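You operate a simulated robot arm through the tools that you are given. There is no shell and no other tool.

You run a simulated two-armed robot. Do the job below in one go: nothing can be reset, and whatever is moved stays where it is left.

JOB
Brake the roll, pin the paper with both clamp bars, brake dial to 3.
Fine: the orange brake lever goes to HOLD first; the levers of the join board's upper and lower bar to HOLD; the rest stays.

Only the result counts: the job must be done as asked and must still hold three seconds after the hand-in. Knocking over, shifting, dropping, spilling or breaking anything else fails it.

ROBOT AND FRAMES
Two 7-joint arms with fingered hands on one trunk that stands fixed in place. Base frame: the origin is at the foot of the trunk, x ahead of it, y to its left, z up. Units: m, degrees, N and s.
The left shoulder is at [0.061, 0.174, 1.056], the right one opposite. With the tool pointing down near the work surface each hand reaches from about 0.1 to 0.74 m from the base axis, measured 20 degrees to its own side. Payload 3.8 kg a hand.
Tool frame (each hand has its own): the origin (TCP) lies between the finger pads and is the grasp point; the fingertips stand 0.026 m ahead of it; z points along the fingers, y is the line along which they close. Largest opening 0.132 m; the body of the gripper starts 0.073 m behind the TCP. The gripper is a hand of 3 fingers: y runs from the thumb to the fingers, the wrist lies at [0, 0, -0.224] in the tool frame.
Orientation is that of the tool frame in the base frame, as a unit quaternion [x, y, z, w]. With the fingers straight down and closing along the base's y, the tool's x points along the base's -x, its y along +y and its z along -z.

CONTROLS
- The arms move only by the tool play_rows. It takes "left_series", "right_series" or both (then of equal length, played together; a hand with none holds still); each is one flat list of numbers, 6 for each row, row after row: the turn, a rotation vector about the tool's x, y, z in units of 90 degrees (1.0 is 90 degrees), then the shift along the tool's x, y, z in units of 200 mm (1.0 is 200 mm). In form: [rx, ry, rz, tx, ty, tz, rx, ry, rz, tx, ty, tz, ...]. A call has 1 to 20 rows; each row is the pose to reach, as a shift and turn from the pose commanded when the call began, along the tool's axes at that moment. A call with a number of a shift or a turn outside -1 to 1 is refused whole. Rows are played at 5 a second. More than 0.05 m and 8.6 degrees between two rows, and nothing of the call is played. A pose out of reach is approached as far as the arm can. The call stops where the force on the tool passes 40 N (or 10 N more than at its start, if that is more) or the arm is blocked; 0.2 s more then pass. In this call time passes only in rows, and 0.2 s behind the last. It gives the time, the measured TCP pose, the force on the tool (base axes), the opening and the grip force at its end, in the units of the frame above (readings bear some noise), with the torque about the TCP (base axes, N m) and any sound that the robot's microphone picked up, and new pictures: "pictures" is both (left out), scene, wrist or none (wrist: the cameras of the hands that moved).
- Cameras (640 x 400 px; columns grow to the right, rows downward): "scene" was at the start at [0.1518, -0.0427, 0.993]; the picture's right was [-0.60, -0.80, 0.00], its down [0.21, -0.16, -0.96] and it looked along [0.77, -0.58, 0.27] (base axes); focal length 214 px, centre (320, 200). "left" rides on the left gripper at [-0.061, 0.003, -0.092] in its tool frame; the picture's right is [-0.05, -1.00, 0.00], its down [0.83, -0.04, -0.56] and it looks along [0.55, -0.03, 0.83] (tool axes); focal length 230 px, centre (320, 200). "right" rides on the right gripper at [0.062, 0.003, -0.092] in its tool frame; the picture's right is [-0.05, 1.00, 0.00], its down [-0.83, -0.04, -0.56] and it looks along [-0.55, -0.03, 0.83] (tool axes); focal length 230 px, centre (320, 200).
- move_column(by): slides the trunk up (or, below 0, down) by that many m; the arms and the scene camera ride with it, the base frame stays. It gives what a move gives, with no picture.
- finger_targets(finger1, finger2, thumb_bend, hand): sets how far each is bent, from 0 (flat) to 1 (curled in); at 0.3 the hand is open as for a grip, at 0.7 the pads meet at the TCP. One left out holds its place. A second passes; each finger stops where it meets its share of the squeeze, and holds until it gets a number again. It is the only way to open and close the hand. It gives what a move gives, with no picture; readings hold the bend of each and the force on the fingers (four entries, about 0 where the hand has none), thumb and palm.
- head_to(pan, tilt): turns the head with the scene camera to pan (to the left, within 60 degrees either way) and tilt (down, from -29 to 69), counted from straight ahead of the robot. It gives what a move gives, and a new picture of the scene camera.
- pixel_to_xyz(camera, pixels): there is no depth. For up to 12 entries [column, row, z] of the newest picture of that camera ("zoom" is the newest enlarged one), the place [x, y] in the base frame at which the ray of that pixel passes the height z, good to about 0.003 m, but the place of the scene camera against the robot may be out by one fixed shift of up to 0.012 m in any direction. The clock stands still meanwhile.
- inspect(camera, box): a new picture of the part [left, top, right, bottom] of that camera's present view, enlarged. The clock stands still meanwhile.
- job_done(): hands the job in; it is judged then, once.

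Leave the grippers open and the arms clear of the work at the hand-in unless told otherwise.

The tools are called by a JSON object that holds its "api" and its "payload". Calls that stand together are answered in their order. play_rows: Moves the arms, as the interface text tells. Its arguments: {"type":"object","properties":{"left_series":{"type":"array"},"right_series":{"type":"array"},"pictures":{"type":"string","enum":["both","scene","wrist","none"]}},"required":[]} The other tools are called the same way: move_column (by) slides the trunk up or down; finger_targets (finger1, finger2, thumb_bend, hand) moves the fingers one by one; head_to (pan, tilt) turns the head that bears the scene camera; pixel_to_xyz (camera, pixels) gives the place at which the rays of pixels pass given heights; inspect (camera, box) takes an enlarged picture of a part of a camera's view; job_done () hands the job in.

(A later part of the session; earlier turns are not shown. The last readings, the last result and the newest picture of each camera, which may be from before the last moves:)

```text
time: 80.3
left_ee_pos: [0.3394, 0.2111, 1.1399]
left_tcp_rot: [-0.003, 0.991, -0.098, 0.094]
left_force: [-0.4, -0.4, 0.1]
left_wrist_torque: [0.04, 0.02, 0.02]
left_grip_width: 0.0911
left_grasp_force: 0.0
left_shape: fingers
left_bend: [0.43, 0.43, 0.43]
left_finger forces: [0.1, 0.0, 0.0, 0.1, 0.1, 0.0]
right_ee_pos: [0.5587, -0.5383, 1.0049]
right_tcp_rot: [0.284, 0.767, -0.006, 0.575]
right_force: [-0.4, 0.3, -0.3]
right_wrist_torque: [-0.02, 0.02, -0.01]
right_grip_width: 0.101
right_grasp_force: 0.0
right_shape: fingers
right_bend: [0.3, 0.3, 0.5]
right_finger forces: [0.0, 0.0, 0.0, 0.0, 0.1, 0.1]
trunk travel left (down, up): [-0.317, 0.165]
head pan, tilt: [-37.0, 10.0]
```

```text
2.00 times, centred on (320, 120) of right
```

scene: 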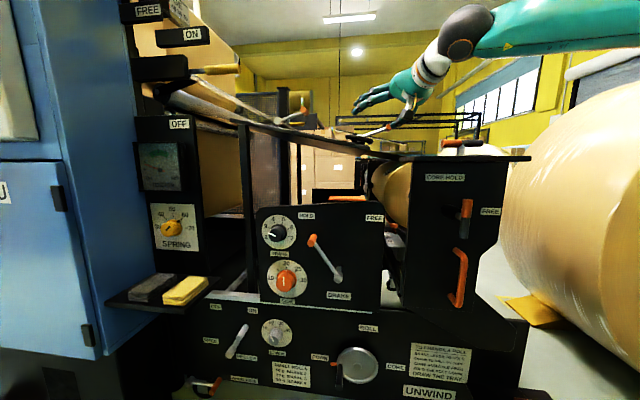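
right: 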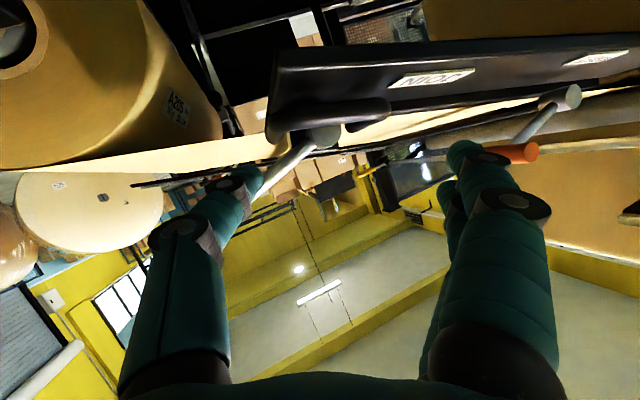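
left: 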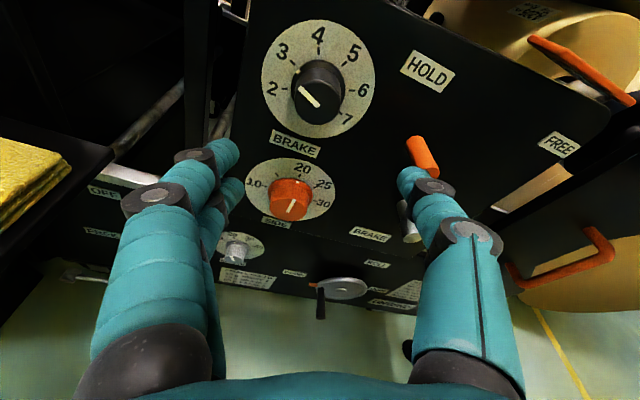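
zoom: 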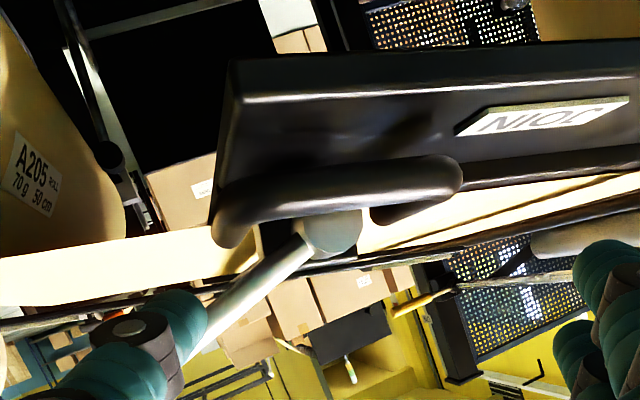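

The thumb tip is at the shaft, only slightly low. I drop 8 mm more and slide it in under the shaft, parallel to the cross rod.

{"api": "play_rows", "payload": {"right_series": [0, 0, 0, 0.035, -0.013, 0.013, 0, 0, 0, 0.017, -0.027, 0.069, 0, 0, 0, -0.003, -0.041, 0.125, 0, 0, 0, -0.022, -0.058, 0.173], "pictures": "wrist"}}

{"api": "inspect", "payload": {"camera": "scene", "box": [340, 90, 440, 170]}}

{"api": "inspect", "payload": {"camera": "right", "box": [200, 40, 400, 220]}}

```text
time: 81.3
left_ee_pos: [0.3404, 0.2111, 1.14]
left_tcp_rot: [-0.003, 0.991, -0.098, 0.093]
left_force: [-0.3, -0.4, -0.1]
left_wrist_torque: [0.02, -0.07, 0.0]
left_grip_width: 0.0912
left_grasp_force: 0.1
left_shape: fingers
left_bend: [0.43, 0.43, 0.43]
left_finger forces: [0.1, 0.0, 0.0, 0.0, 0.0, 0.0]
right_ee_pos: [0.5854, -0.5624, 0.995]
right_tcp_rot: [0.283, 0.767, -0.006, 0.575]
right_force: [-0.1, -1.0, -0.2]
right_wrist_torque: [-0.01, 0.02, 0.01]
right_grip_width: 0.1012
right_grasp_force: 0.2
right_shape: fingers
right_bend: [0.3, 0.3, 0.5]
right_finger forces: [0.0, 0.1, 0.0, 0.0, 0.0, 0.0]
trunk travel left (down, up): [-0.317, 0.165]
head pan, tilt: [-37.0, 10.0]
```

right: 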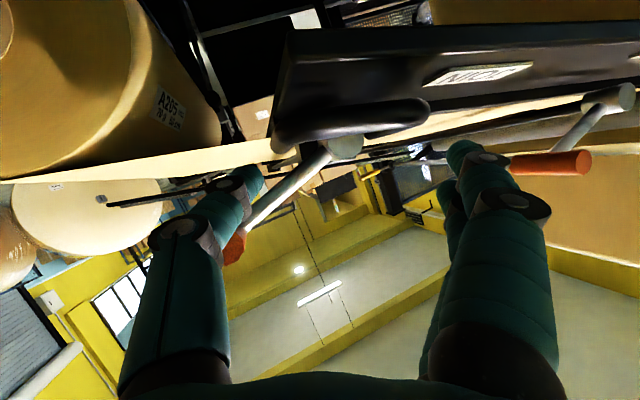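

```text
5.00 times, centred on (390, 130) of scene
```

zoom: 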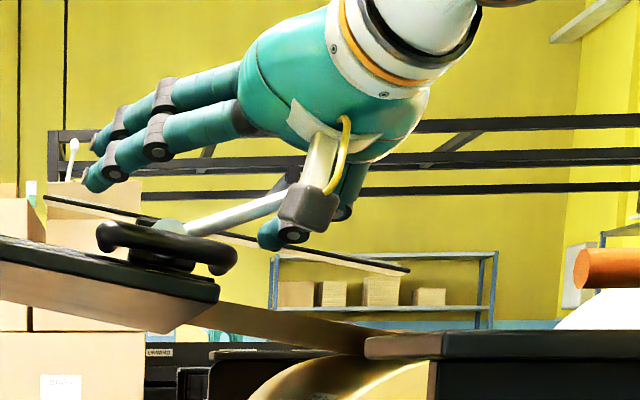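

```text
2.22 times, centred on (300, 130) of right
```

zoom: 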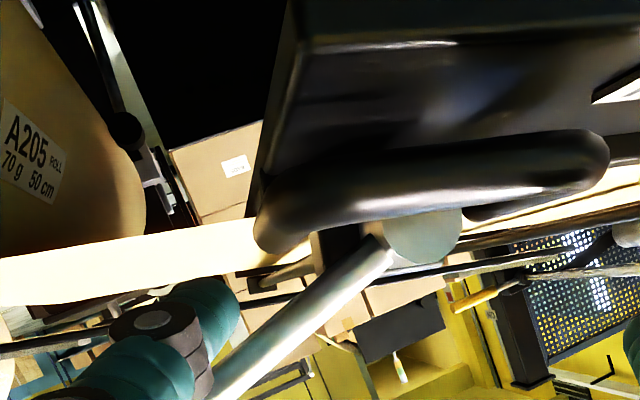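

The thumb is now under the shaft (scene zoom: tip (268,235), shaft at y≈203). I lift along the arc, first to about 45°, and check.

{"api": "play_rows", "payload": {"right_series": [0, 0, 0, -0.0215, 0.0135, -0.006, 0, 0, 0, -0.0735, 0.044, -0.022, 0, 0, 0, -0.1305, 0.0955, -0.0335], "pictures": "wrist"}}

{"api": "inspect", "payload": {"camera": "scene", "box": [340, 80, 440, 160]}}

```text
time: 82.1
left_ee_pos: [0.3389, 0.2106, 1.1404]
left_tcp_rot: [-0.003, 0.991, -0.099, 0.093]
left_force: [0.6, -0.1, 0.2]
left_wrist_torque: [-0.01, 0.03, 0.0]
left_grip_width: 0.091
left_grasp_force: 0.0
left_shape: fingers
left_bend: [0.43, 0.43, 0.43]
left_finger forces: [0.0, 0.0, 0.0, 0.0, 0.1, 0.0]
right_ee_pos: [0.5912, -0.557, 1.0255]
right_tcp_rot: [0.284, 0.767, -0.007, 0.575]
right_force: [0.1, 0.5, -2.0]
right_wrist_torque: [0.11, 0.03, -0.02]
right_grip_width: 0.1017
right_grasp_force: 0.6
right_shape: fingers
right_bend: [0.3, 0.3, 0.5]
right_finger forces: [0.0, 0.0, 0.1, 0.0, 1.8, 0.1]
trunk travel left (down, up): [-0.317, 0.165]
head pan, tilt: [-37.0, 10.0]
```

right: 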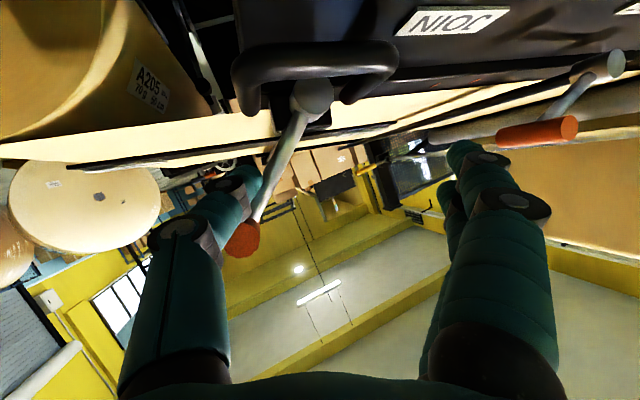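

```text
5.00 times, centred on (390, 120) of scene
```

zoom: 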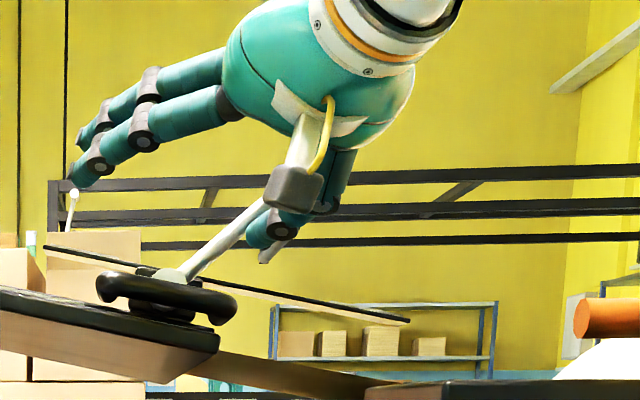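

It works: the lever is up at about 45° with 1.8 N on the thumb. I continue along the arc to about 105°.

{"api": "play_rows", "payload": {"right_series": [0, 0, 0, -0.044, 0.063, -0.001, 0, 0, 0, -0.073, 0.135, 0.0075, 0, 0, 0, -0.085, 0.2095, 0.0265, 0, 0, 0, -0.0775, 0.282, 0.054], "pictures": "wrist"}}

{"api": "inspect", "payload": {"camera": "scene", "box": [320, 80, 420, 160]}}

```text
time: 83.1
left_ee_pos: [0.3396, 0.2116, 1.1396]
left_tcp_rot: [-0.003, 0.991, -0.099, 0.093]
left_force: [-0.3, 0.1, -0.4]
left_wrist_torque: [0.02, -0.01, -0.01]
left_grip_width: 0.0912
left_grasp_force: 0.1
left_shape: fingers
left_bend: [0.43, 0.43, 0.43]
left_finger forces: [0.0, 0.0, 0.0, 0.0, 0.0, 0.0]
right_ee_pos: [0.6151, -0.5304, 1.0539]
right_tcp_rot: [0.283, 0.767, -0.007, 0.575]
right_force: [0.7, -0.7, -0.5]
right_wrist_torque: [-0.03, 0.0, 0.0]
right_grip_width: 0.1015
right_grasp_force: 0.2
right_shape: fingers
right_bend: [0.3, 0.3, 0.5]
right_finger forces: [0.1, 0.0, 0.1, 0.0, 0.0, 0.0]
right hand out of reach, approached as far as the arm can: row 4
trunk travel left (down, up): [-0.317, 0.165]
head pan, tilt: [-37.0, 10.0]
```

right: 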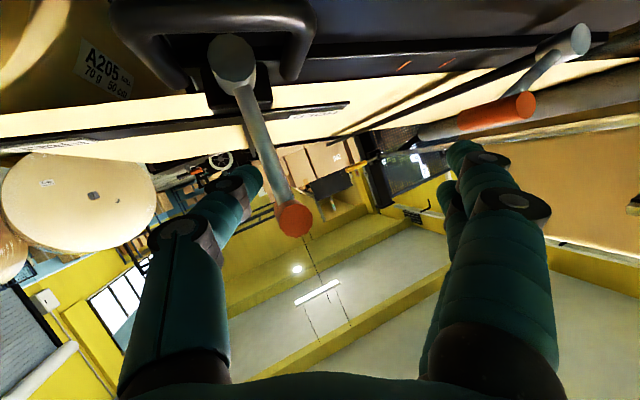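

```text
5.00 times, centred on (370, 120) of scene
```

zoom: 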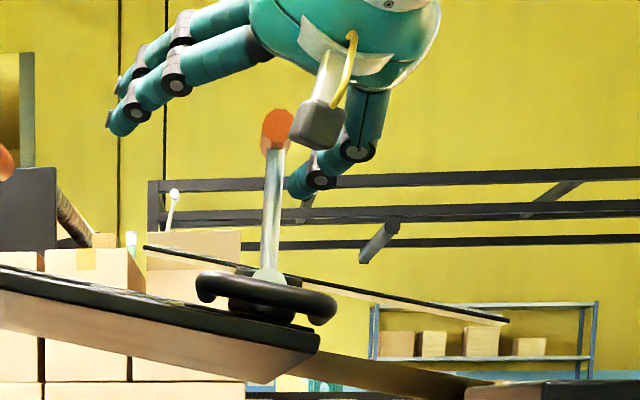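

The lever stands almost vertical (about 87°) and stays there. The arm hit its limit with this roll; for the remaining push to the left I roll the hand 25° the other way, keeping the thumb to the right of the shaft.

{"api": "play_rows", "payload": {"right_series": [0, 0, -0.093, 0.027, -0.005, 0, 0, 0, -0.186, 0.055, -0.011, 0, 0, 0, -0.278, 0.082, -0.016, 0.001], "pictures": "wrist"}}

{"api": "inspect", "payload": {"camera": "scene", "box": [320, 80, 420, 160]}}

```text
time: 83.9
left_ee_pos: [0.34, 0.2116, 1.1395]
left_tcp_rot: [-0.003, 0.991, -0.098, 0.093]
left_force: [0.0, -0.6, -0.2]
left_wrist_torque: [0.02, 0.0, 0.01]
left_grip_width: 0.0909
left_grasp_force: 0.0
left_shape: fingers
left_bend: [0.43, 0.43, 0.43]
left_finger forces: [0.1, 0.0, 0.1, 0.0, 0.0, 0.1]
right_ee_pos: [0.6116, -0.5269, 1.038]
right_tcp_rot: [0.109, 0.81, -0.13, 0.561]
right_force: [0.7, 0.0, 0.2]
right_wrist_torque: [0.0, -0.04, 0.02]
right_grip_width: 0.1017
right_grasp_force: 0.1
right_shape: fingers
right_bend: [0.3, 0.3, 0.5]
right_finger forces: [0.0, 0.1, 0.1, 0.0, 0.0, 0.0]
trunk travel left (down, up): [-0.317, 0.165]
head pan, tilt: [-37.0, 10.0]
```

right: 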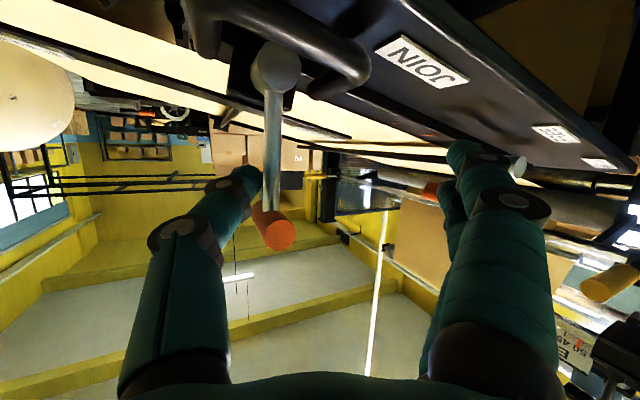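

```text
5.00 times, centred on (370, 120) of scene
```

zoom: 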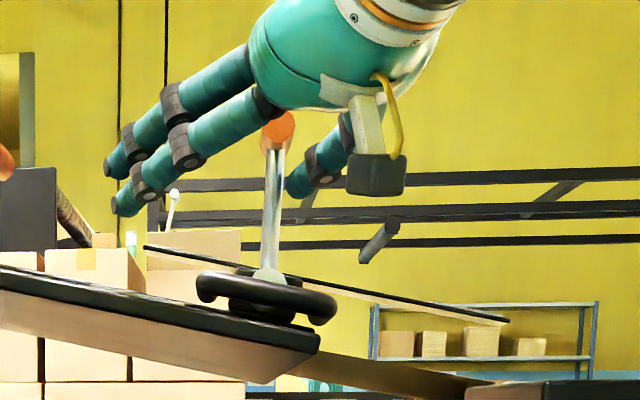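

The hand is rolled and the thumb sits right of the shaft. I push the lever left over to HOLD in small steps.

{"api": "play_rows", "payload": {"right_series": [0, 0, 0, -0.013, 0.041, 0.016, 0, 0, 0, -0.026, 0.081, 0.033, 0, 0, 0, -0.03, 0.116, 0.05, 0, 0, 0, -0.031, 0.15, 0.067], "pictures": "wrist"}}

{"api": "inspect", "payload": {"camera": "scene", "box": [320, 80, 420, 160]}}

```text
time: 84.9
left_ee_pos: [0.3397, 0.2116, 1.1408]
left_tcp_rot: [-0.002, 0.991, -0.098, 0.093]
left_force: [0.4, 0.2, 0.3]
left_wrist_torque: [0.01, 0.01, 0.0]
left_grip_width: 0.0909
left_grasp_force: 0.1
left_shape: fingers
left_bend: [0.43, 0.43, 0.43]
left_finger forces: [0.0, 0.0, 0.1, 0.0, 0.0, 0.0]
right_ee_pos: [0.6355, -0.5039, 1.0385]
right_tcp_rot: [0.111, 0.81, -0.13, 0.561]
right_force: [-5.2, -0.7, 3.0]
right_wrist_torque: [-0.19, 0.0, -0.24]
right_grip_width: 0.1059
right_grasp_force: 2.3
right_shape: fingers
right_bend: [0.3, 0.3, 0.49]
right_finger forces: [0.0, 0.0, 0.0, 0.1, 5.0, 0.0]
trunk travel left (down, up): [-0.317, 0.165]
head pan, tilt: [-37.0, 10.0]
```

right: 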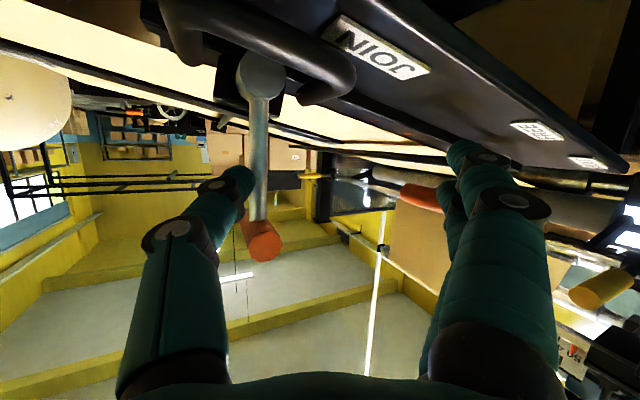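

```text
5.00 times, centred on (370, 120) of scene
```

zoom: 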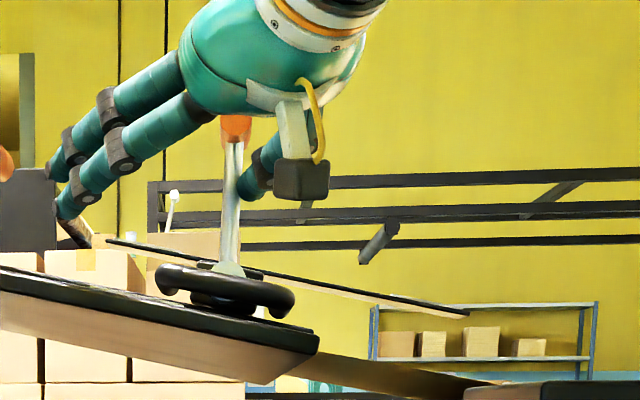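

The picture shows something important: the hub and black loop shifted left together (hub from scene x=359.6 to 351.6, about 25 mm) while the lever stayed at 88°. So the lever had already reached its HOLD stop (a 70° swing, like the brake lever), and my extra push slid the bar's carriage. I stop pushing, back off to the right and look.

{"api": "play_rows", "payload": {"right_series": [0, 0, 0, 0.012, -0.05, -0.02, 0, 0, 0, 0.04, -0.05, -0.12, 0, 0, 0, 0.08, -0.04, -0.25], "pictures": "both"}}

{"api": "inspect", "payload": {"camera": "scene", "box": [310, 80, 430, 170]}}

{"api": "inspect", "payload": {"camera": "right", "box": [180, 20, 440, 220]}}

```text
time: 85.7
left_ee_pos: [0.3387, 0.2113, 1.1407]
left_tcp_rot: [-0.002, 0.991, -0.099, 0.095]
left_force: [-0.1, -0.5, -0.5]
left_wrist_torque: [0.01, 0.01, 0.0]
left_grip_width: 0.0909
left_grasp_force: 0.0
left_shape: fingers
left_bend: [0.43, 0.43, 0.43]
left_finger forces: [0.1, 0.1, 0.0, 0.0, 0.0, 0.0]
right_ee_pos: [0.5833, -0.4895, 1.0392]
right_tcp_rot: [0.111, 0.811, -0.131, 0.559]
right_force: [0.2, 1.3, 0.4]
right_wrist_torque: [-0.03, 0.0, 0.01]
right_grip_width: 0.1016
right_grasp_force: 0.0
right_shape: fingers
right_bend: [0.3, 0.3, 0.5]
right_finger forces: [0.0, 0.0, 0.0, 0.0, 0.0, 0.0]
trunk travel left (down, up): [-0.317, 0.165]
head pan, tilt: [-37.0, 10.0]
```

scene: 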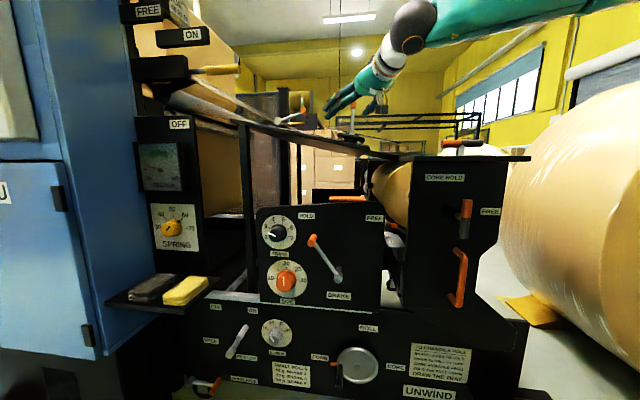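
right: 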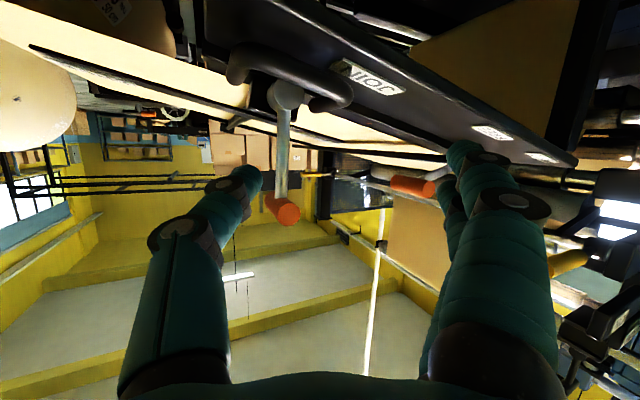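

```text
4.44 times, centred on (370, 125) of scene
```

zoom: 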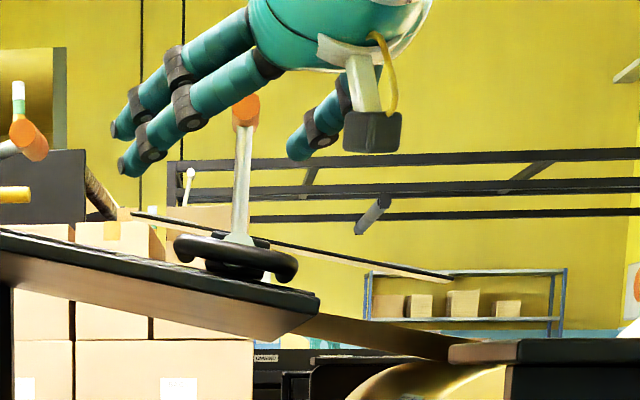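

```text
2.00 times, centred on (310, 120) of right
```

zoom: 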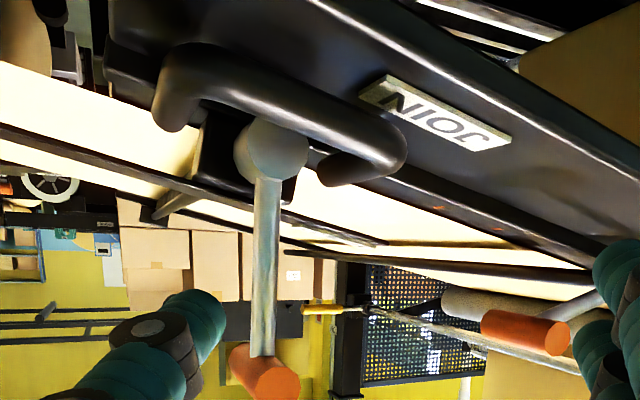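

The lever stands at HOLD (about 87°). I must put the carriage back: hub now at scene x≈352, originally ≈359.8. I'll push it back with the fingers against the left end of the black loop. First I lower the hand with the fingers left of the loop and the thumb right of the lever.

{"api": "play_rows", "payload": {"right_series": [0, 0, 0, 0.07, -0.015, 0.047, 0, 0, 0, 0.138, -0.03, 0.094], "pictures": "both"}}

{"api": "inspect", "payload": {"camera": "scene", "box": [300, 80, 420, 170]}}

{"api": "inspect", "payload": {"camera": "right", "box": [200, 20, 500, 220]}}

```text
time: 86.3
left_ee_pos: [0.3399, 0.212, 1.14]
left_tcp_rot: [-0.002, 0.991, -0.099, 0.094]
left_force: [-0.3, -0.1, 0.2]
left_wrist_torque: [0.01, -0.01, -0.02]
left_grip_width: 0.0909
left_grasp_force: 0.1
left_shape: fingers
left_bend: [0.43, 0.43, 0.43]
left_finger forces: [0.0, 0.1, 0.0, 0.0, 0.0, 0.1]
right_ee_pos: [0.5886, -0.5027, 1.0073]
right_tcp_rot: [0.111, 0.81, -0.131, 0.561]
right_force: [-0.1, -0.7, -0.3]
right_wrist_torque: [0.0, 0.03, -0.01]
right_grip_width: 0.1016
right_grasp_force: 0.0
right_shape: fingers
right_bend: [0.3, 0.3, 0.5]
right_finger forces: [0.1, 0.0, 0.0, 0.0, 0.0, 0.1]
trunk travel left (down, up): [-0.317, 0.165]
head pan, tilt: [-37.0, 10.0]
```

scene: 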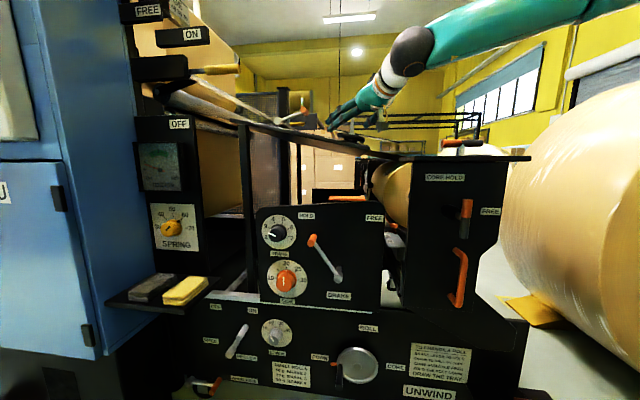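
right: 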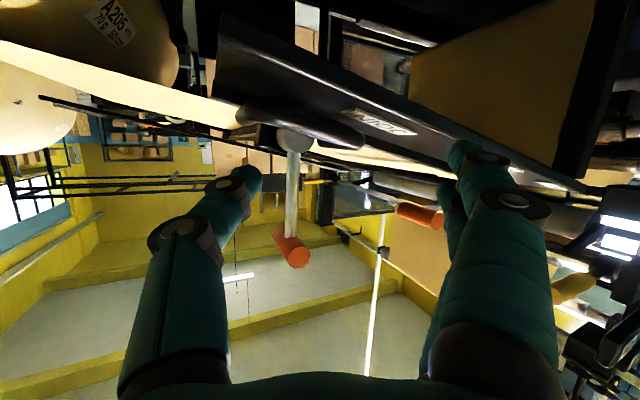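

```text
4.44 times, centred on (360, 125) of scene
```

zoom: 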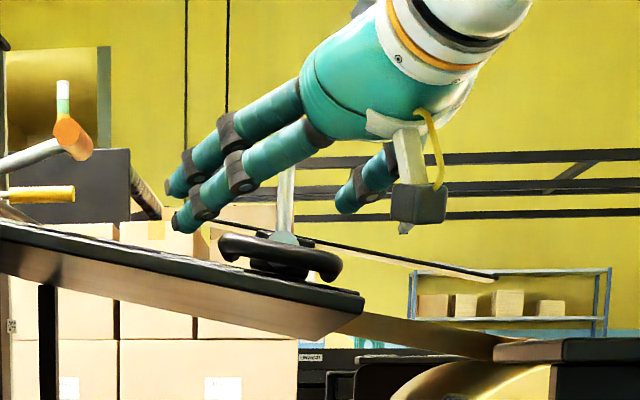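

```text
2.00 times, centred on (350, 120) of right
```

zoom: 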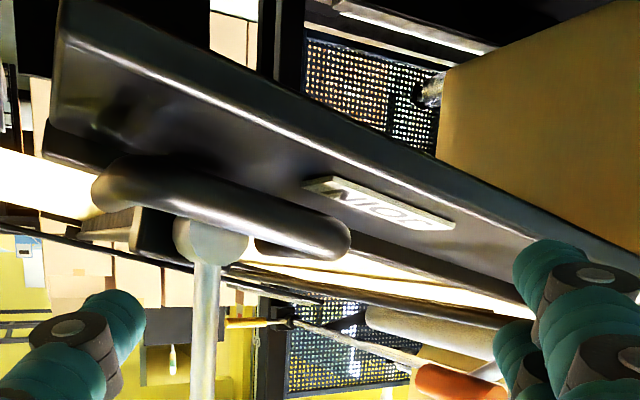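

The fingers are left of the loop and the thumb is right of the lever. I advance 6.5 cm toward the board, keeping that spacing.

{"api": "play_rows", "payload": {"right_series": [0, 0, 0, -0.022, -0.036, 0.07, 0, 0, 0, -0.043, -0.071, 0.139, 0, 0, 0, -0.065, -0.107, 0.209, 0, 0, 0, -0.0865, -0.1425, 0.2785], "pictures": "both"}}

{"api": "inspect", "payload": {"camera": "scene", "box": [300, 80, 420, 170]}}

{"api": "inspect", "payload": {"camera": "right", "box": [200, 20, 500, 220]}}

```text
time: 87.3
left_ee_pos: [0.3394, 0.2119, 1.1411]
left_tcp_rot: [-0.004, 0.991, -0.099, 0.093]
left_force: [0.6, -0.2, 0.8]
left_wrist_torque: [0.03, -0.01, 0.02]
left_grip_width: 0.0913
left_grasp_force: 0.0
left_shape: fingers
left_bend: [0.43, 0.43, 0.43]
left_finger forces: [0.0, 0.0, 0.0, 0.0, 0.0, 0.0]
right_ee_pos: [0.6348, -0.5487, 1.0076]
right_tcp_rot: [0.111, 0.811, -0.13, 0.56]
right_force: [0.2, 0.5, 0.6]
right_wrist_torque: [0.0, -0.01, -0.01]
right_grip_width: 0.1013
right_grasp_force: 0.0
right_shape: fingers
right_bend: [0.3, 0.3, 0.5]
right_finger forces: [0.1, 0.0, 0.1, 0.0, 0.1, 0.0]
trunk travel left (down, up): [-0.317, 0.165]
head pan, tilt: [-37.0, 10.0]
```

scene: 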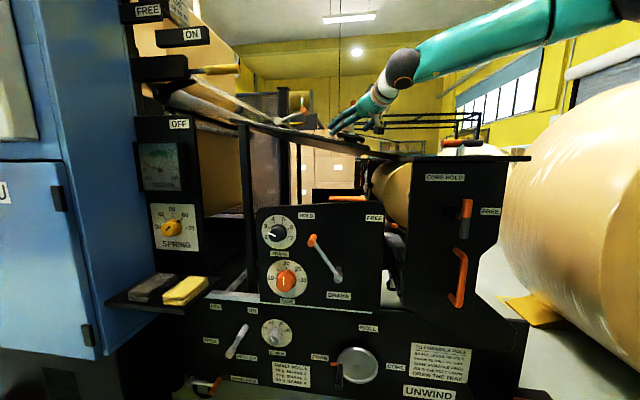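
right: 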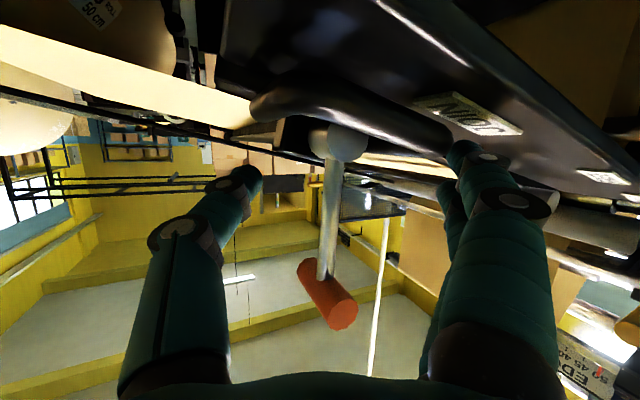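

```text
4.44 times, centred on (360, 125) of scene
```

zoom: 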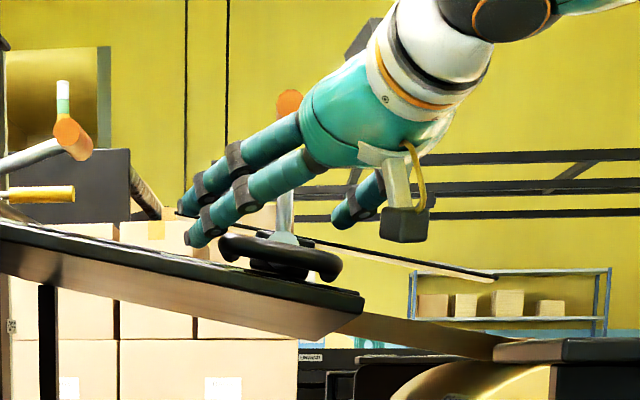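

```text
2.00 times, centred on (350, 120) of right
```

zoom: 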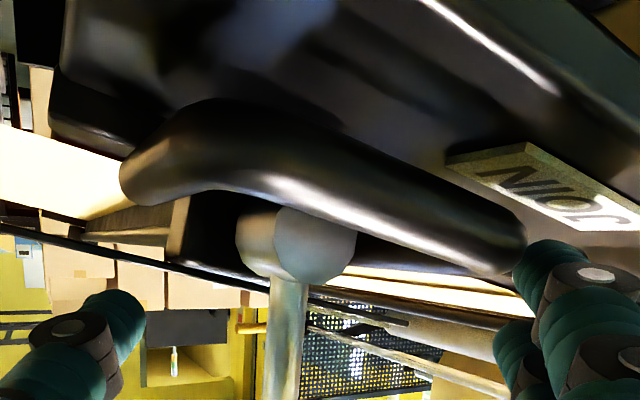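

The lower finger (scene zoom (200,235)) is just left of the loop's left end (225,243). I push right in 1 cm steps and watch the hub.

{"api": "play_rows", "payload": {"right_series": [0, 0, 0, 0.011, -0.045, -0.019, 0, 0, 0, 0.022, -0.09, -0.038], "pictures": "none"}}

{"api": "inspect", "payload": {"camera": "scene", "box": [300, 80, 420, 170]}}

```text
time: 87.9
left_ee_pos: [0.3404, 0.2125, 1.1403]
left_tcp_rot: [-0.003, 0.991, -0.099, 0.093]
left_force: [1.1, -0.2, -0.7]
left_wrist_torque: [-0.01, -0.02, 0.0]
left_grip_width: 0.0909
left_grasp_force: 0.0
left_shape: fingers
left_bend: [0.43, 0.43, 0.43]
left_finger forces: [0.1, 0.0, 0.0, 0.1, 0.0, 0.0]
right_ee_pos: [0.6196, -0.5645, 1.0076]
right_tcp_rot: [0.111, 0.811, -0.131, 0.56]
right_force: [-0.1, 0.3, 0.0]
right_wrist_torque: [0.02, -0.04, 0.0]
right_grip_width: 0.104
right_grasp_force: 0.1
right_shape: fingers
right_bend: [0.28, 0.3, 0.5]
right_finger forces: [1.0, 0.0, 0.1, 0.0, 0.0, 0.0]
trunk travel left (down, up): [-0.317, 0.165]
head pan, tilt: [-37.0, 10.0]
```

```text
4.44 times, centred on (360, 125) of scene
```

zoom: 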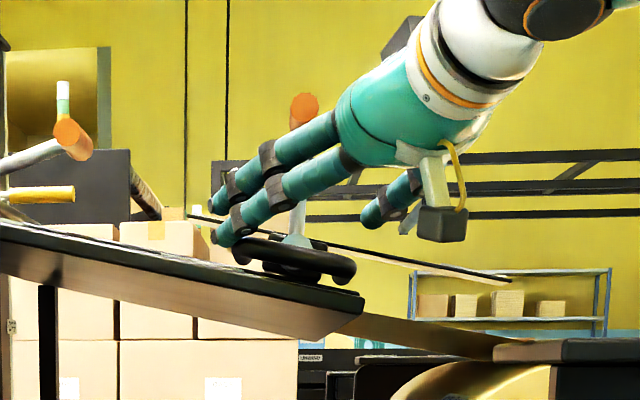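

The carriage is following at about 1 N: hub from zoom x=283 to 297 (target 319). I continue another 12 mm.

{"api": "play_rows", "payload": {"right_series": [0, 0, 0, 0.007, -0.027, -0.012, 0, 0, 0, 0.013, -0.054, -0.023], "pictures": "none"}}

{"api": "inspect", "payload": {"camera": "scene", "box": [300, 80, 420, 170]}}

```text
time: 88.5
left_ee_pos: [0.3394, 0.211, 1.1404]
left_tcp_rot: [-0.002, 0.991, -0.099, 0.093]
left_force: [-0.3, -0.8, -1.3]
left_wrist_torque: [0.01, 0.01, -0.02]
left_grip_width: 0.0908
left_grasp_force: 0.1
left_shape: fingers
left_bend: [0.43, 0.43, 0.43]
left_finger forces: [0.0, 0.1, 0.0, 0.0, 0.1, 0.1]
right_ee_pos: [0.6114, -0.5716, 1.0074]
right_tcp_rot: [0.111, 0.811, -0.13, 0.56]
right_force: [-0.1, -0.1, -0.1]
right_wrist_torque: [-0.02, 0.0, -0.02]
right_grip_width: 0.1018
right_grasp_force: 0.1
right_shape: fingers
right_bend: [0.3, 0.3, 0.5]
right_finger forces: [0.0, 0.1, 0.0, 0.0, 0.0, 0.0]
trunk travel left (down, up): [-0.317, 0.165]
head pan, tilt: [-37.0, 10.0]
```

```text
4.44 times, centred on (360, 125) of scene
```

zoom: 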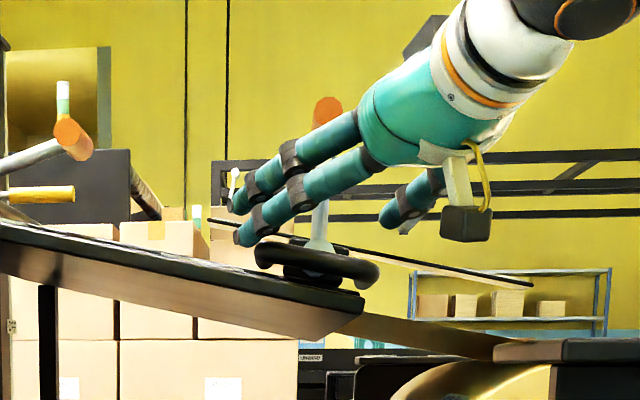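

The carriage has settled back at its original place by itself: hub at zoom x=320 (target 319), plate end and loop also match their earlier pixels, finger force 0, lever still at HOLD. I back straight out.

{"api": "play_rows", "payload": {"right_series": [0, 0, 0, 0.027, 0.044, -0.086, 0, 0, 0, 0.053, 0.088, -0.172, 0, 0, 0, 0.08, 0.131, -0.257, 0, 0, 0, 0.1066, 0.175, -0.343, 0, 0, 0, 0.09, 0.2, -0.45], "pictures": "both"}}

{"api": "inspect", "payload": {"camera": "scene", "box": [300, 80, 420, 170]}}

{"api": "inspect", "payload": {"camera": "right", "box": [200, 20, 500, 220]}}

```text
time: 89.7
left_ee_pos: [0.3387, 0.2117, 1.1405]
left_tcp_rot: [-0.003, 0.991, -0.099, 0.094]
left_force: [-0.6, 0.3, -0.2]
left_wrist_torque: [-0.02, 0.02, 0.04]
left_grip_width: 0.0908
left_grasp_force: 0.0
left_shape: fingers
left_bend: [0.43, 0.43, 0.43]
left_finger forces: [0.0, 0.0, 0.0, 0.0, 0.1, 0.1]
right_ee_pos: [0.5401, -0.5037, 1.0177]
right_tcp_rot: [0.111, 0.811, -0.131, 0.56]
right_force: [0.5, 0.0, 0.7]
right_wrist_torque: [0.0, 0.02, 0.03]
right_grip_width: 0.1019
right_grasp_force: 0.1
right_shape: fingers
right_bend: [0.3, 0.3, 0.5]
right_finger forces: [0.1, 0.0, 0.0, 0.1, 0.0, 0.0]
trunk travel left (down, up): [-0.317, 0.165]
head pan, tilt: [-37.0, 10.0]
```

scene: 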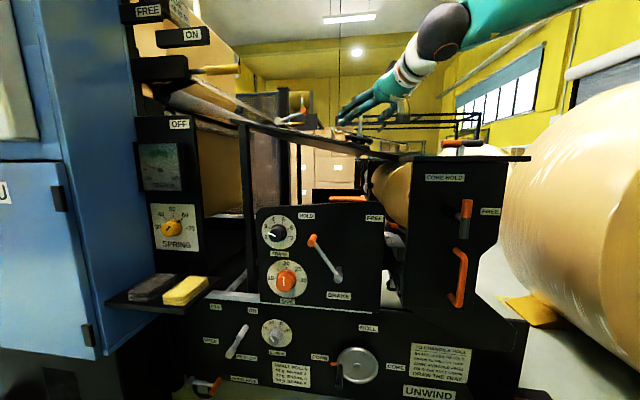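
right: 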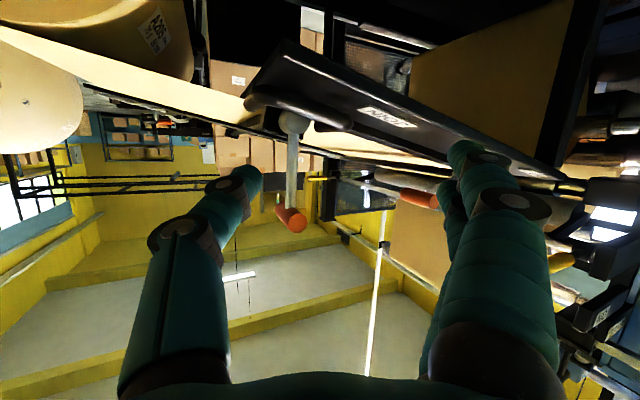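

```text
4.44 times, centred on (360, 125) of scene
```

zoom: 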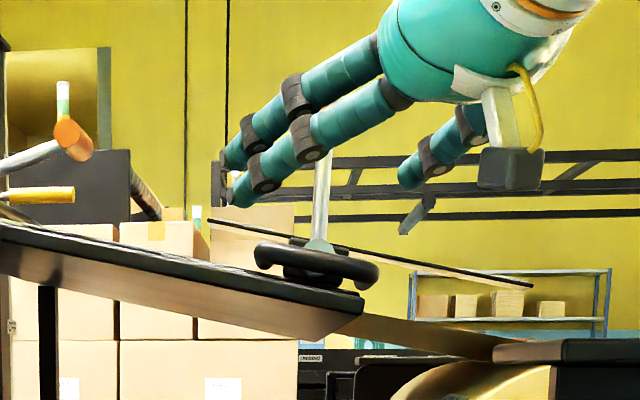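

```text
2.00 times, centred on (350, 120) of right
```

zoom: 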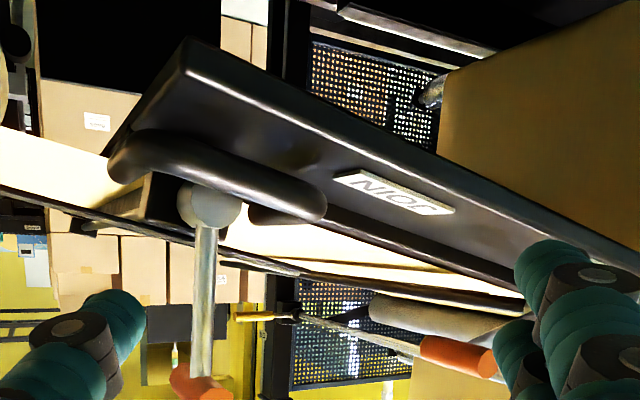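

The lower bar is done and its carriage is in place. Before the upper lever, I measure the board's near corner, and the upper lever's hub and knob, from both cameras.

{"api": "pixel_to_xyz", "payload": {"camera": "right", "pixels": [[282.5, 42.5, 0.93], [282.5, 42.5, 0.96]]}}

{"api": "pixel_to_xyz", "payload": {"camera": "scene", "pixels": [[369.5, 147.1, 0.96], [369.5, 147.1, 0.99]]}}

{"api": "inspect", "payload": {"camera": "scene", "box": [230, 80, 340, 160]}}

```text
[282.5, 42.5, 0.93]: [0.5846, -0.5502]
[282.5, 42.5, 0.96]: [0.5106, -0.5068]
```

```text
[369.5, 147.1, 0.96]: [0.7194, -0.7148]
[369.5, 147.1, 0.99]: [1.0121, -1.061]
```

```text
5.00 times, centred on (285, 120) of scene
```

zoom: 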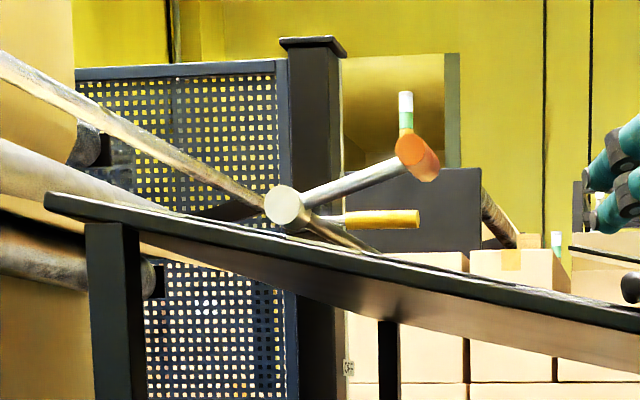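

The board's near edge is at n≈-0.762, z rising with the slope. For the upper lever I'll lift its shaft with the fingers from below, using a hand rolled about -45° so that the fingers point down-left. I raise the trunk 0.1 m and move left in front of the upper lever.

{"api": "move_column", "payload": {"by": 0.1}}

{"api": "play_rows", "payload": {"right_series": [0, 0, -0.084, -0.039, 0.125, 0.075, 0, 0, -0.168, -0.078, 0.251, 0.15, 0, 0, -0.252, -0.116, 0.376, 0.226, 0, 0, -0.336, -0.155, 0.502, 0.301, 0, 0, -0.42, -0.194, 0.627, 0.376], "pictures": "both"}}

```text
time: 91.1
left_ee_pos: [0.3409, 0.2122, 1.2383]
left_tcp_rot: [-0.003, 0.991, -0.099, 0.093]
left_force: [1.4, 0.4, -0.3]
left_wrist_torque: [0.03, 0.04, -0.02]
left_grip_width: 0.0908
left_grasp_force: 0.1
left_shape: fingers
left_bend: [0.43, 0.43, 0.43]
left_finger forces: [0.0, 0.0, 0.1, 0.0, 0.0, 0.0]
right_ee_pos: [0.5384, -0.5046, 1.1167]
right_tcp_rot: [0.112, 0.811, -0.132, 0.559]
right_force: [-0.1, -0.3, 0.5]
right_wrist_torque: [-0.01, 0.02, 0.0]
right_grip_width: 0.1022
right_grasp_force: 0.1
right_shape: fingers
right_bend: [0.3, 0.3, 0.5]
right_finger forces: [0.0, 0.0, 0.0, 0.0, 0.0, 0.0]
trunk travel left (down, up): [-0.417, 0.065]
head pan, tilt: [-37.0, 10.0]
```

```text
time: 92.3
left_ee_pos: [0.3406, 0.212, 1.2394]
left_tcp_rot: [-0.002, 0.991, -0.099, 0.094]
left_force: [0.3, -0.4, -0.4]
left_wrist_torque: [0.0, 0.03, -0.01]
left_grip_width: 0.0909
left_grasp_force: 0.1
left_shape: fingers
left_bend: [0.43, 0.43, 0.43]
left_finger forces: [0.1, 0.1, 0.1, 0.0, 0.0, 0.0]
right_ee_pos: [0.6602, -0.4123, 1.1164]
right_tcp_rot: [-0.159, 0.803, -0.306, 0.486]
right_force: [0.6, -0.1, -0.4]
right_wrist_torque: [-0.02, 0.02, -0.01]
right_grip_width: 0.1022
right_grasp_force: 0.1
right_shape: fingers
right_bend: [0.3, 0.3, 0.5]
right_finger forces: [0.0, 0.1, 0.0, 0.0, 0.0, 0.1]
trunk travel left (down, up): [-0.417, 0.065]
head pan, tilt: [-37.0, 10.0]
```

scene: 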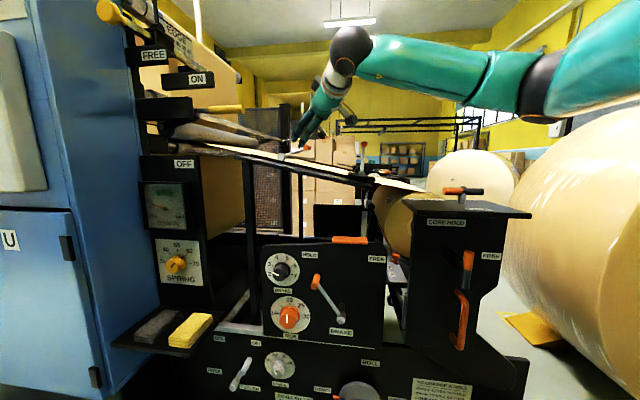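
right: 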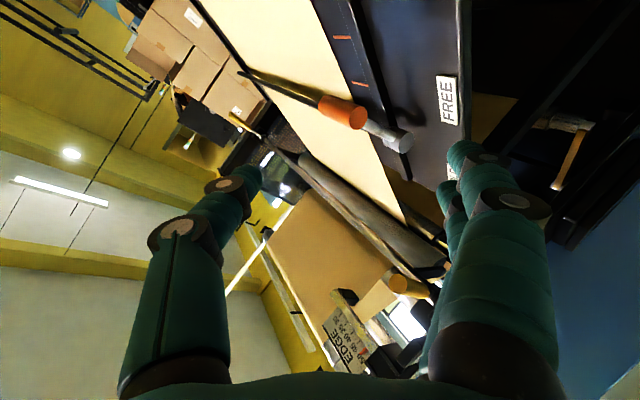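

Reached without complaint. The right camera shows the upper lever: hub (395,140), knob (345,110), FREE label at (447,100). I zoom both cameras to measure it.

{"api": "inspect", "payload": {"camera": "right", "box": [290, 50, 490, 200]}}

{"api": "inspect", "payload": {"camera": "scene", "box": [260, 110, 380, 190]}}

```text
2.67 times, centred on (390, 125) of right
```

zoom: 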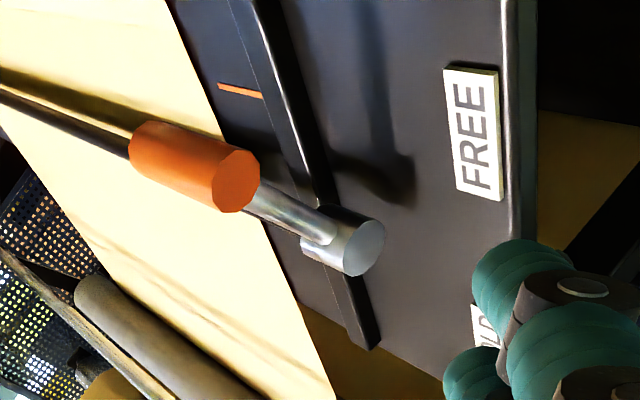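

```text
5.00 times, centred on (320, 150) of scene
```

zoom: 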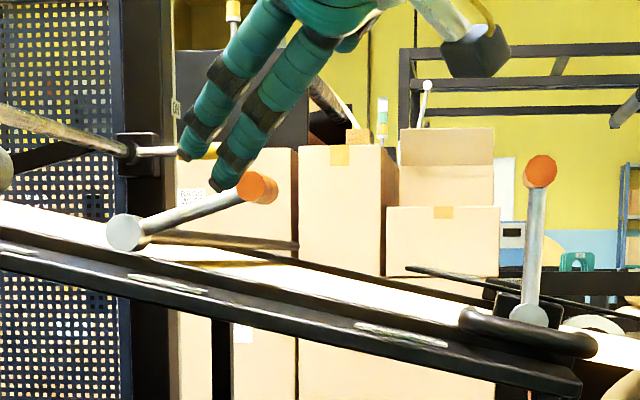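

{"api": "pixel_to_xyz", "payload": {"camera": "right", "pixels": [[405.7, 143, 1.02], [405.7, 143, 1.04], [358.9, 117.5, 1.04], [358.9, 117.5, 1.07], [400, 125, 1.0], [400, 125, 1.01], [447, 100, 0.99], [447, 100, 1.01]]}}

{"api": "pixel_to_xyz", "payload": {"camera": "scene", "pixels": [[281, 156.4, 0.9], [281, 156.4, 1.0], [307.4, 147.4, 0.9], [307.4, 147.4, 1.0], [362, 172, 0.95], [362, 172, 0.9]]}}

```text
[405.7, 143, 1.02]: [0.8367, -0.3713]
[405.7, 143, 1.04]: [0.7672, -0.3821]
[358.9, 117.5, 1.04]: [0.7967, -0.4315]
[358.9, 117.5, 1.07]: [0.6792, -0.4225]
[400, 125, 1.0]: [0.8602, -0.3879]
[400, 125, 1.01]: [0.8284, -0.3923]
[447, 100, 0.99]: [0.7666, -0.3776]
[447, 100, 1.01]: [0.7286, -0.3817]
```

```text
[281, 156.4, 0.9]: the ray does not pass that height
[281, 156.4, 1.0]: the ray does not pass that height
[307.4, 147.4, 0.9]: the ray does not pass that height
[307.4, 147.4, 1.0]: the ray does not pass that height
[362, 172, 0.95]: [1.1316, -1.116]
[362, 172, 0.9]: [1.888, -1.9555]
```

{"api": "pixel_to_xyz", "payload": {"camera": "scene", "pixels": [[281, 156.4, 1.03], [281, 156.4, 1.04], [307.4, 147.4, 1.05], [307.4, 147.4, 1.06], [362, 172, 0.99], [362, 172, 1.0], [428, 144, 1.06], [428, 144, 1.07]]}}

```text
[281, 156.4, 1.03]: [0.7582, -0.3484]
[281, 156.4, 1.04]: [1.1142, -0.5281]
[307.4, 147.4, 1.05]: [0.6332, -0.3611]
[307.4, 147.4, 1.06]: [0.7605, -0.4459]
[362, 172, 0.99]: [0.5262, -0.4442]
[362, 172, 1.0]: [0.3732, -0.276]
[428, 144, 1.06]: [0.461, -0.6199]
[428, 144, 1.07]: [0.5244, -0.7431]
```

The upper lever: hub at s=-0.301, z=1.030; knob at s=-0.215, z=1.058 (about 18°, arm 0.089 m), and my fingertip model matches the picture. I move to just in front of the gap under its shaft.

{"api": "play_rows", "payload": {"right_series": [0, 0, 0, 0.041, -0.02, 0.082, 0, 0, 0, 0.082, -0.041, 0.164, 0, 0, 0, 0.123, -0.061, 0.246], "pictures": "wrist"}}

{"api": "inspect", "payload": {"camera": "scene", "box": [260, 110, 380, 190]}}

{"api": "inspect", "payload": {"camera": "right", "box": [290, 50, 490, 200]}}

```text
time: 93.1
left_ee_pos: [0.3407, 0.2124, 1.2406]
left_tcp_rot: [-0.002, 0.991, -0.098, 0.093]
left_force: [-0.5, 0.2, -0.1]
left_wrist_torque: [0.0, 0.02, 0.02]
left_grip_width: 0.091
left_grasp_force: 0.1
left_shape: fingers
left_bend: [0.43, 0.43, 0.43]
left_finger forces: [0.0, 0.1, 0.0, 0.1, 0.0, 0.0]
right_ee_pos: [0.6922, -0.4514, 1.0916]
right_tcp_rot: [-0.158, 0.803, -0.304, 0.487]
right_force: [0.3, -1.1, -0.3]
right_wrist_torque: [-0.01, -0.03, -0.02]
right_grip_width: 0.1018
right_grasp_force: 0.0
right_shape: fingers
right_bend: [0.3, 0.3, 0.5]
right_finger forces: [0.0, 0.0, 0.0, 0.1, 0.1, 0.0]
trunk travel left (down, up): [-0.417, 0.065]
head pan, tilt: [-37.0, 10.0]
```

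right: 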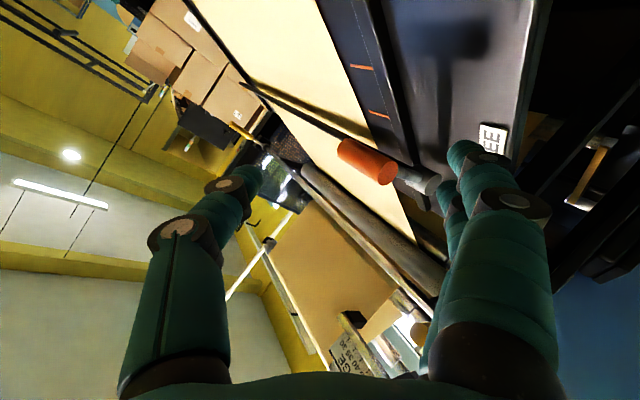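

```text
5.00 times, centred on (320, 150) of scene
```

zoom: 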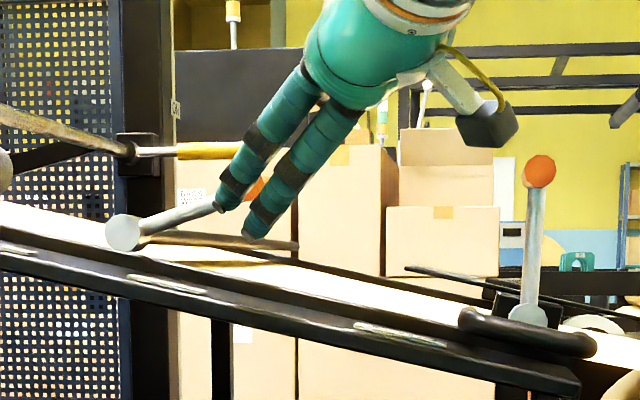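

```text
2.67 times, centred on (390, 125) of right
```

zoom: 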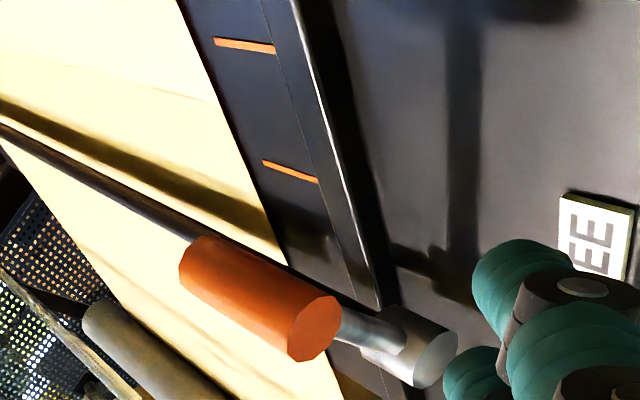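

The fingertips are in front of the gap. I slide them in along their own axis, under the shaft, in two stages.

{"api": "play_rows", "payload": {"right_series": [0, 0, 0, 0.007, 0.006, 0.078, 0, 0, 0, 0.007, 0.006, 0.153], "pictures": "wrist"}}

{"api": "inspect", "payload": {"camera": "scene", "box": [260, 110, 380, 190]}}

{"api": "inspect", "payload": {"camera": "right", "box": [290, 50, 490, 200]}}

```text
time: 93.7
left_ee_pos: [0.3387, 0.213, 1.2401]
left_tcp_rot: [-0.003, 0.991, -0.098, 0.093]
left_force: [0.5, 1.3, 0.0]
left_wrist_torque: [-0.01, 0.0, -0.02]
left_grip_width: 0.091
left_grasp_force: 0.0
left_shape: fingers
left_bend: [0.43, 0.43, 0.43]
left_finger forces: [0.1, 0.0, 0.0, 0.0, 0.0, 0.0]
right_ee_pos: [0.7177, -0.4641, 1.0806]
right_tcp_rot: [-0.157, 0.803, -0.306, 0.487]
right_force: [-0.1, -0.1, -0.4]
right_wrist_torque: [-0.04, 0.02, 0.0]
right_grip_width: 0.1019
right_grasp_force: 0.1
right_shape: fingers
right_bend: [0.3, 0.3, 0.5]
right_finger forces: [0.0, 0.0, 0.0, 0.1, 0.0, 0.1]
trunk travel left (down, up): [-0.417, 0.065]
head pan, tilt: [-37.0, 10.0]
```

right: 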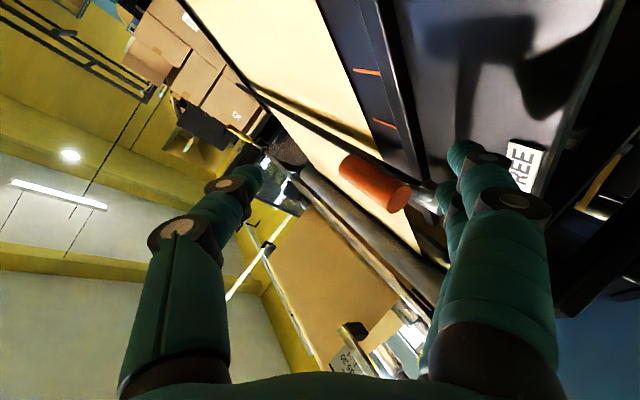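

```text
5.00 times, centred on (320, 150) of scene
```

zoom: 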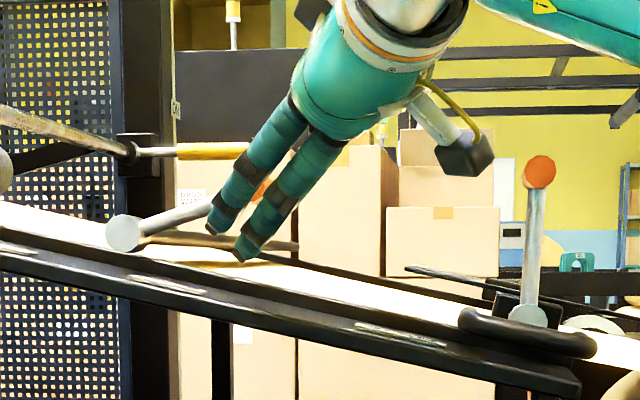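

```text
2.67 times, centred on (390, 125) of right
```

zoom: 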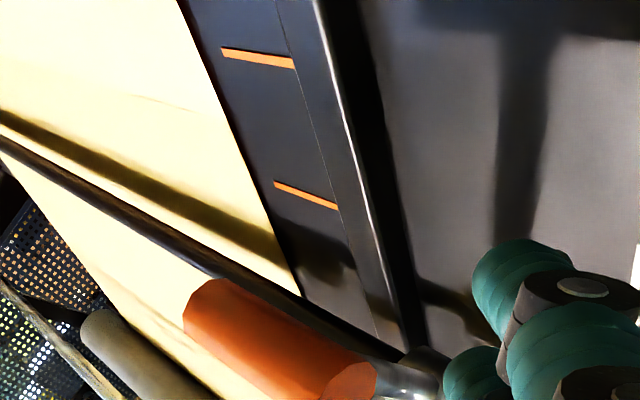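

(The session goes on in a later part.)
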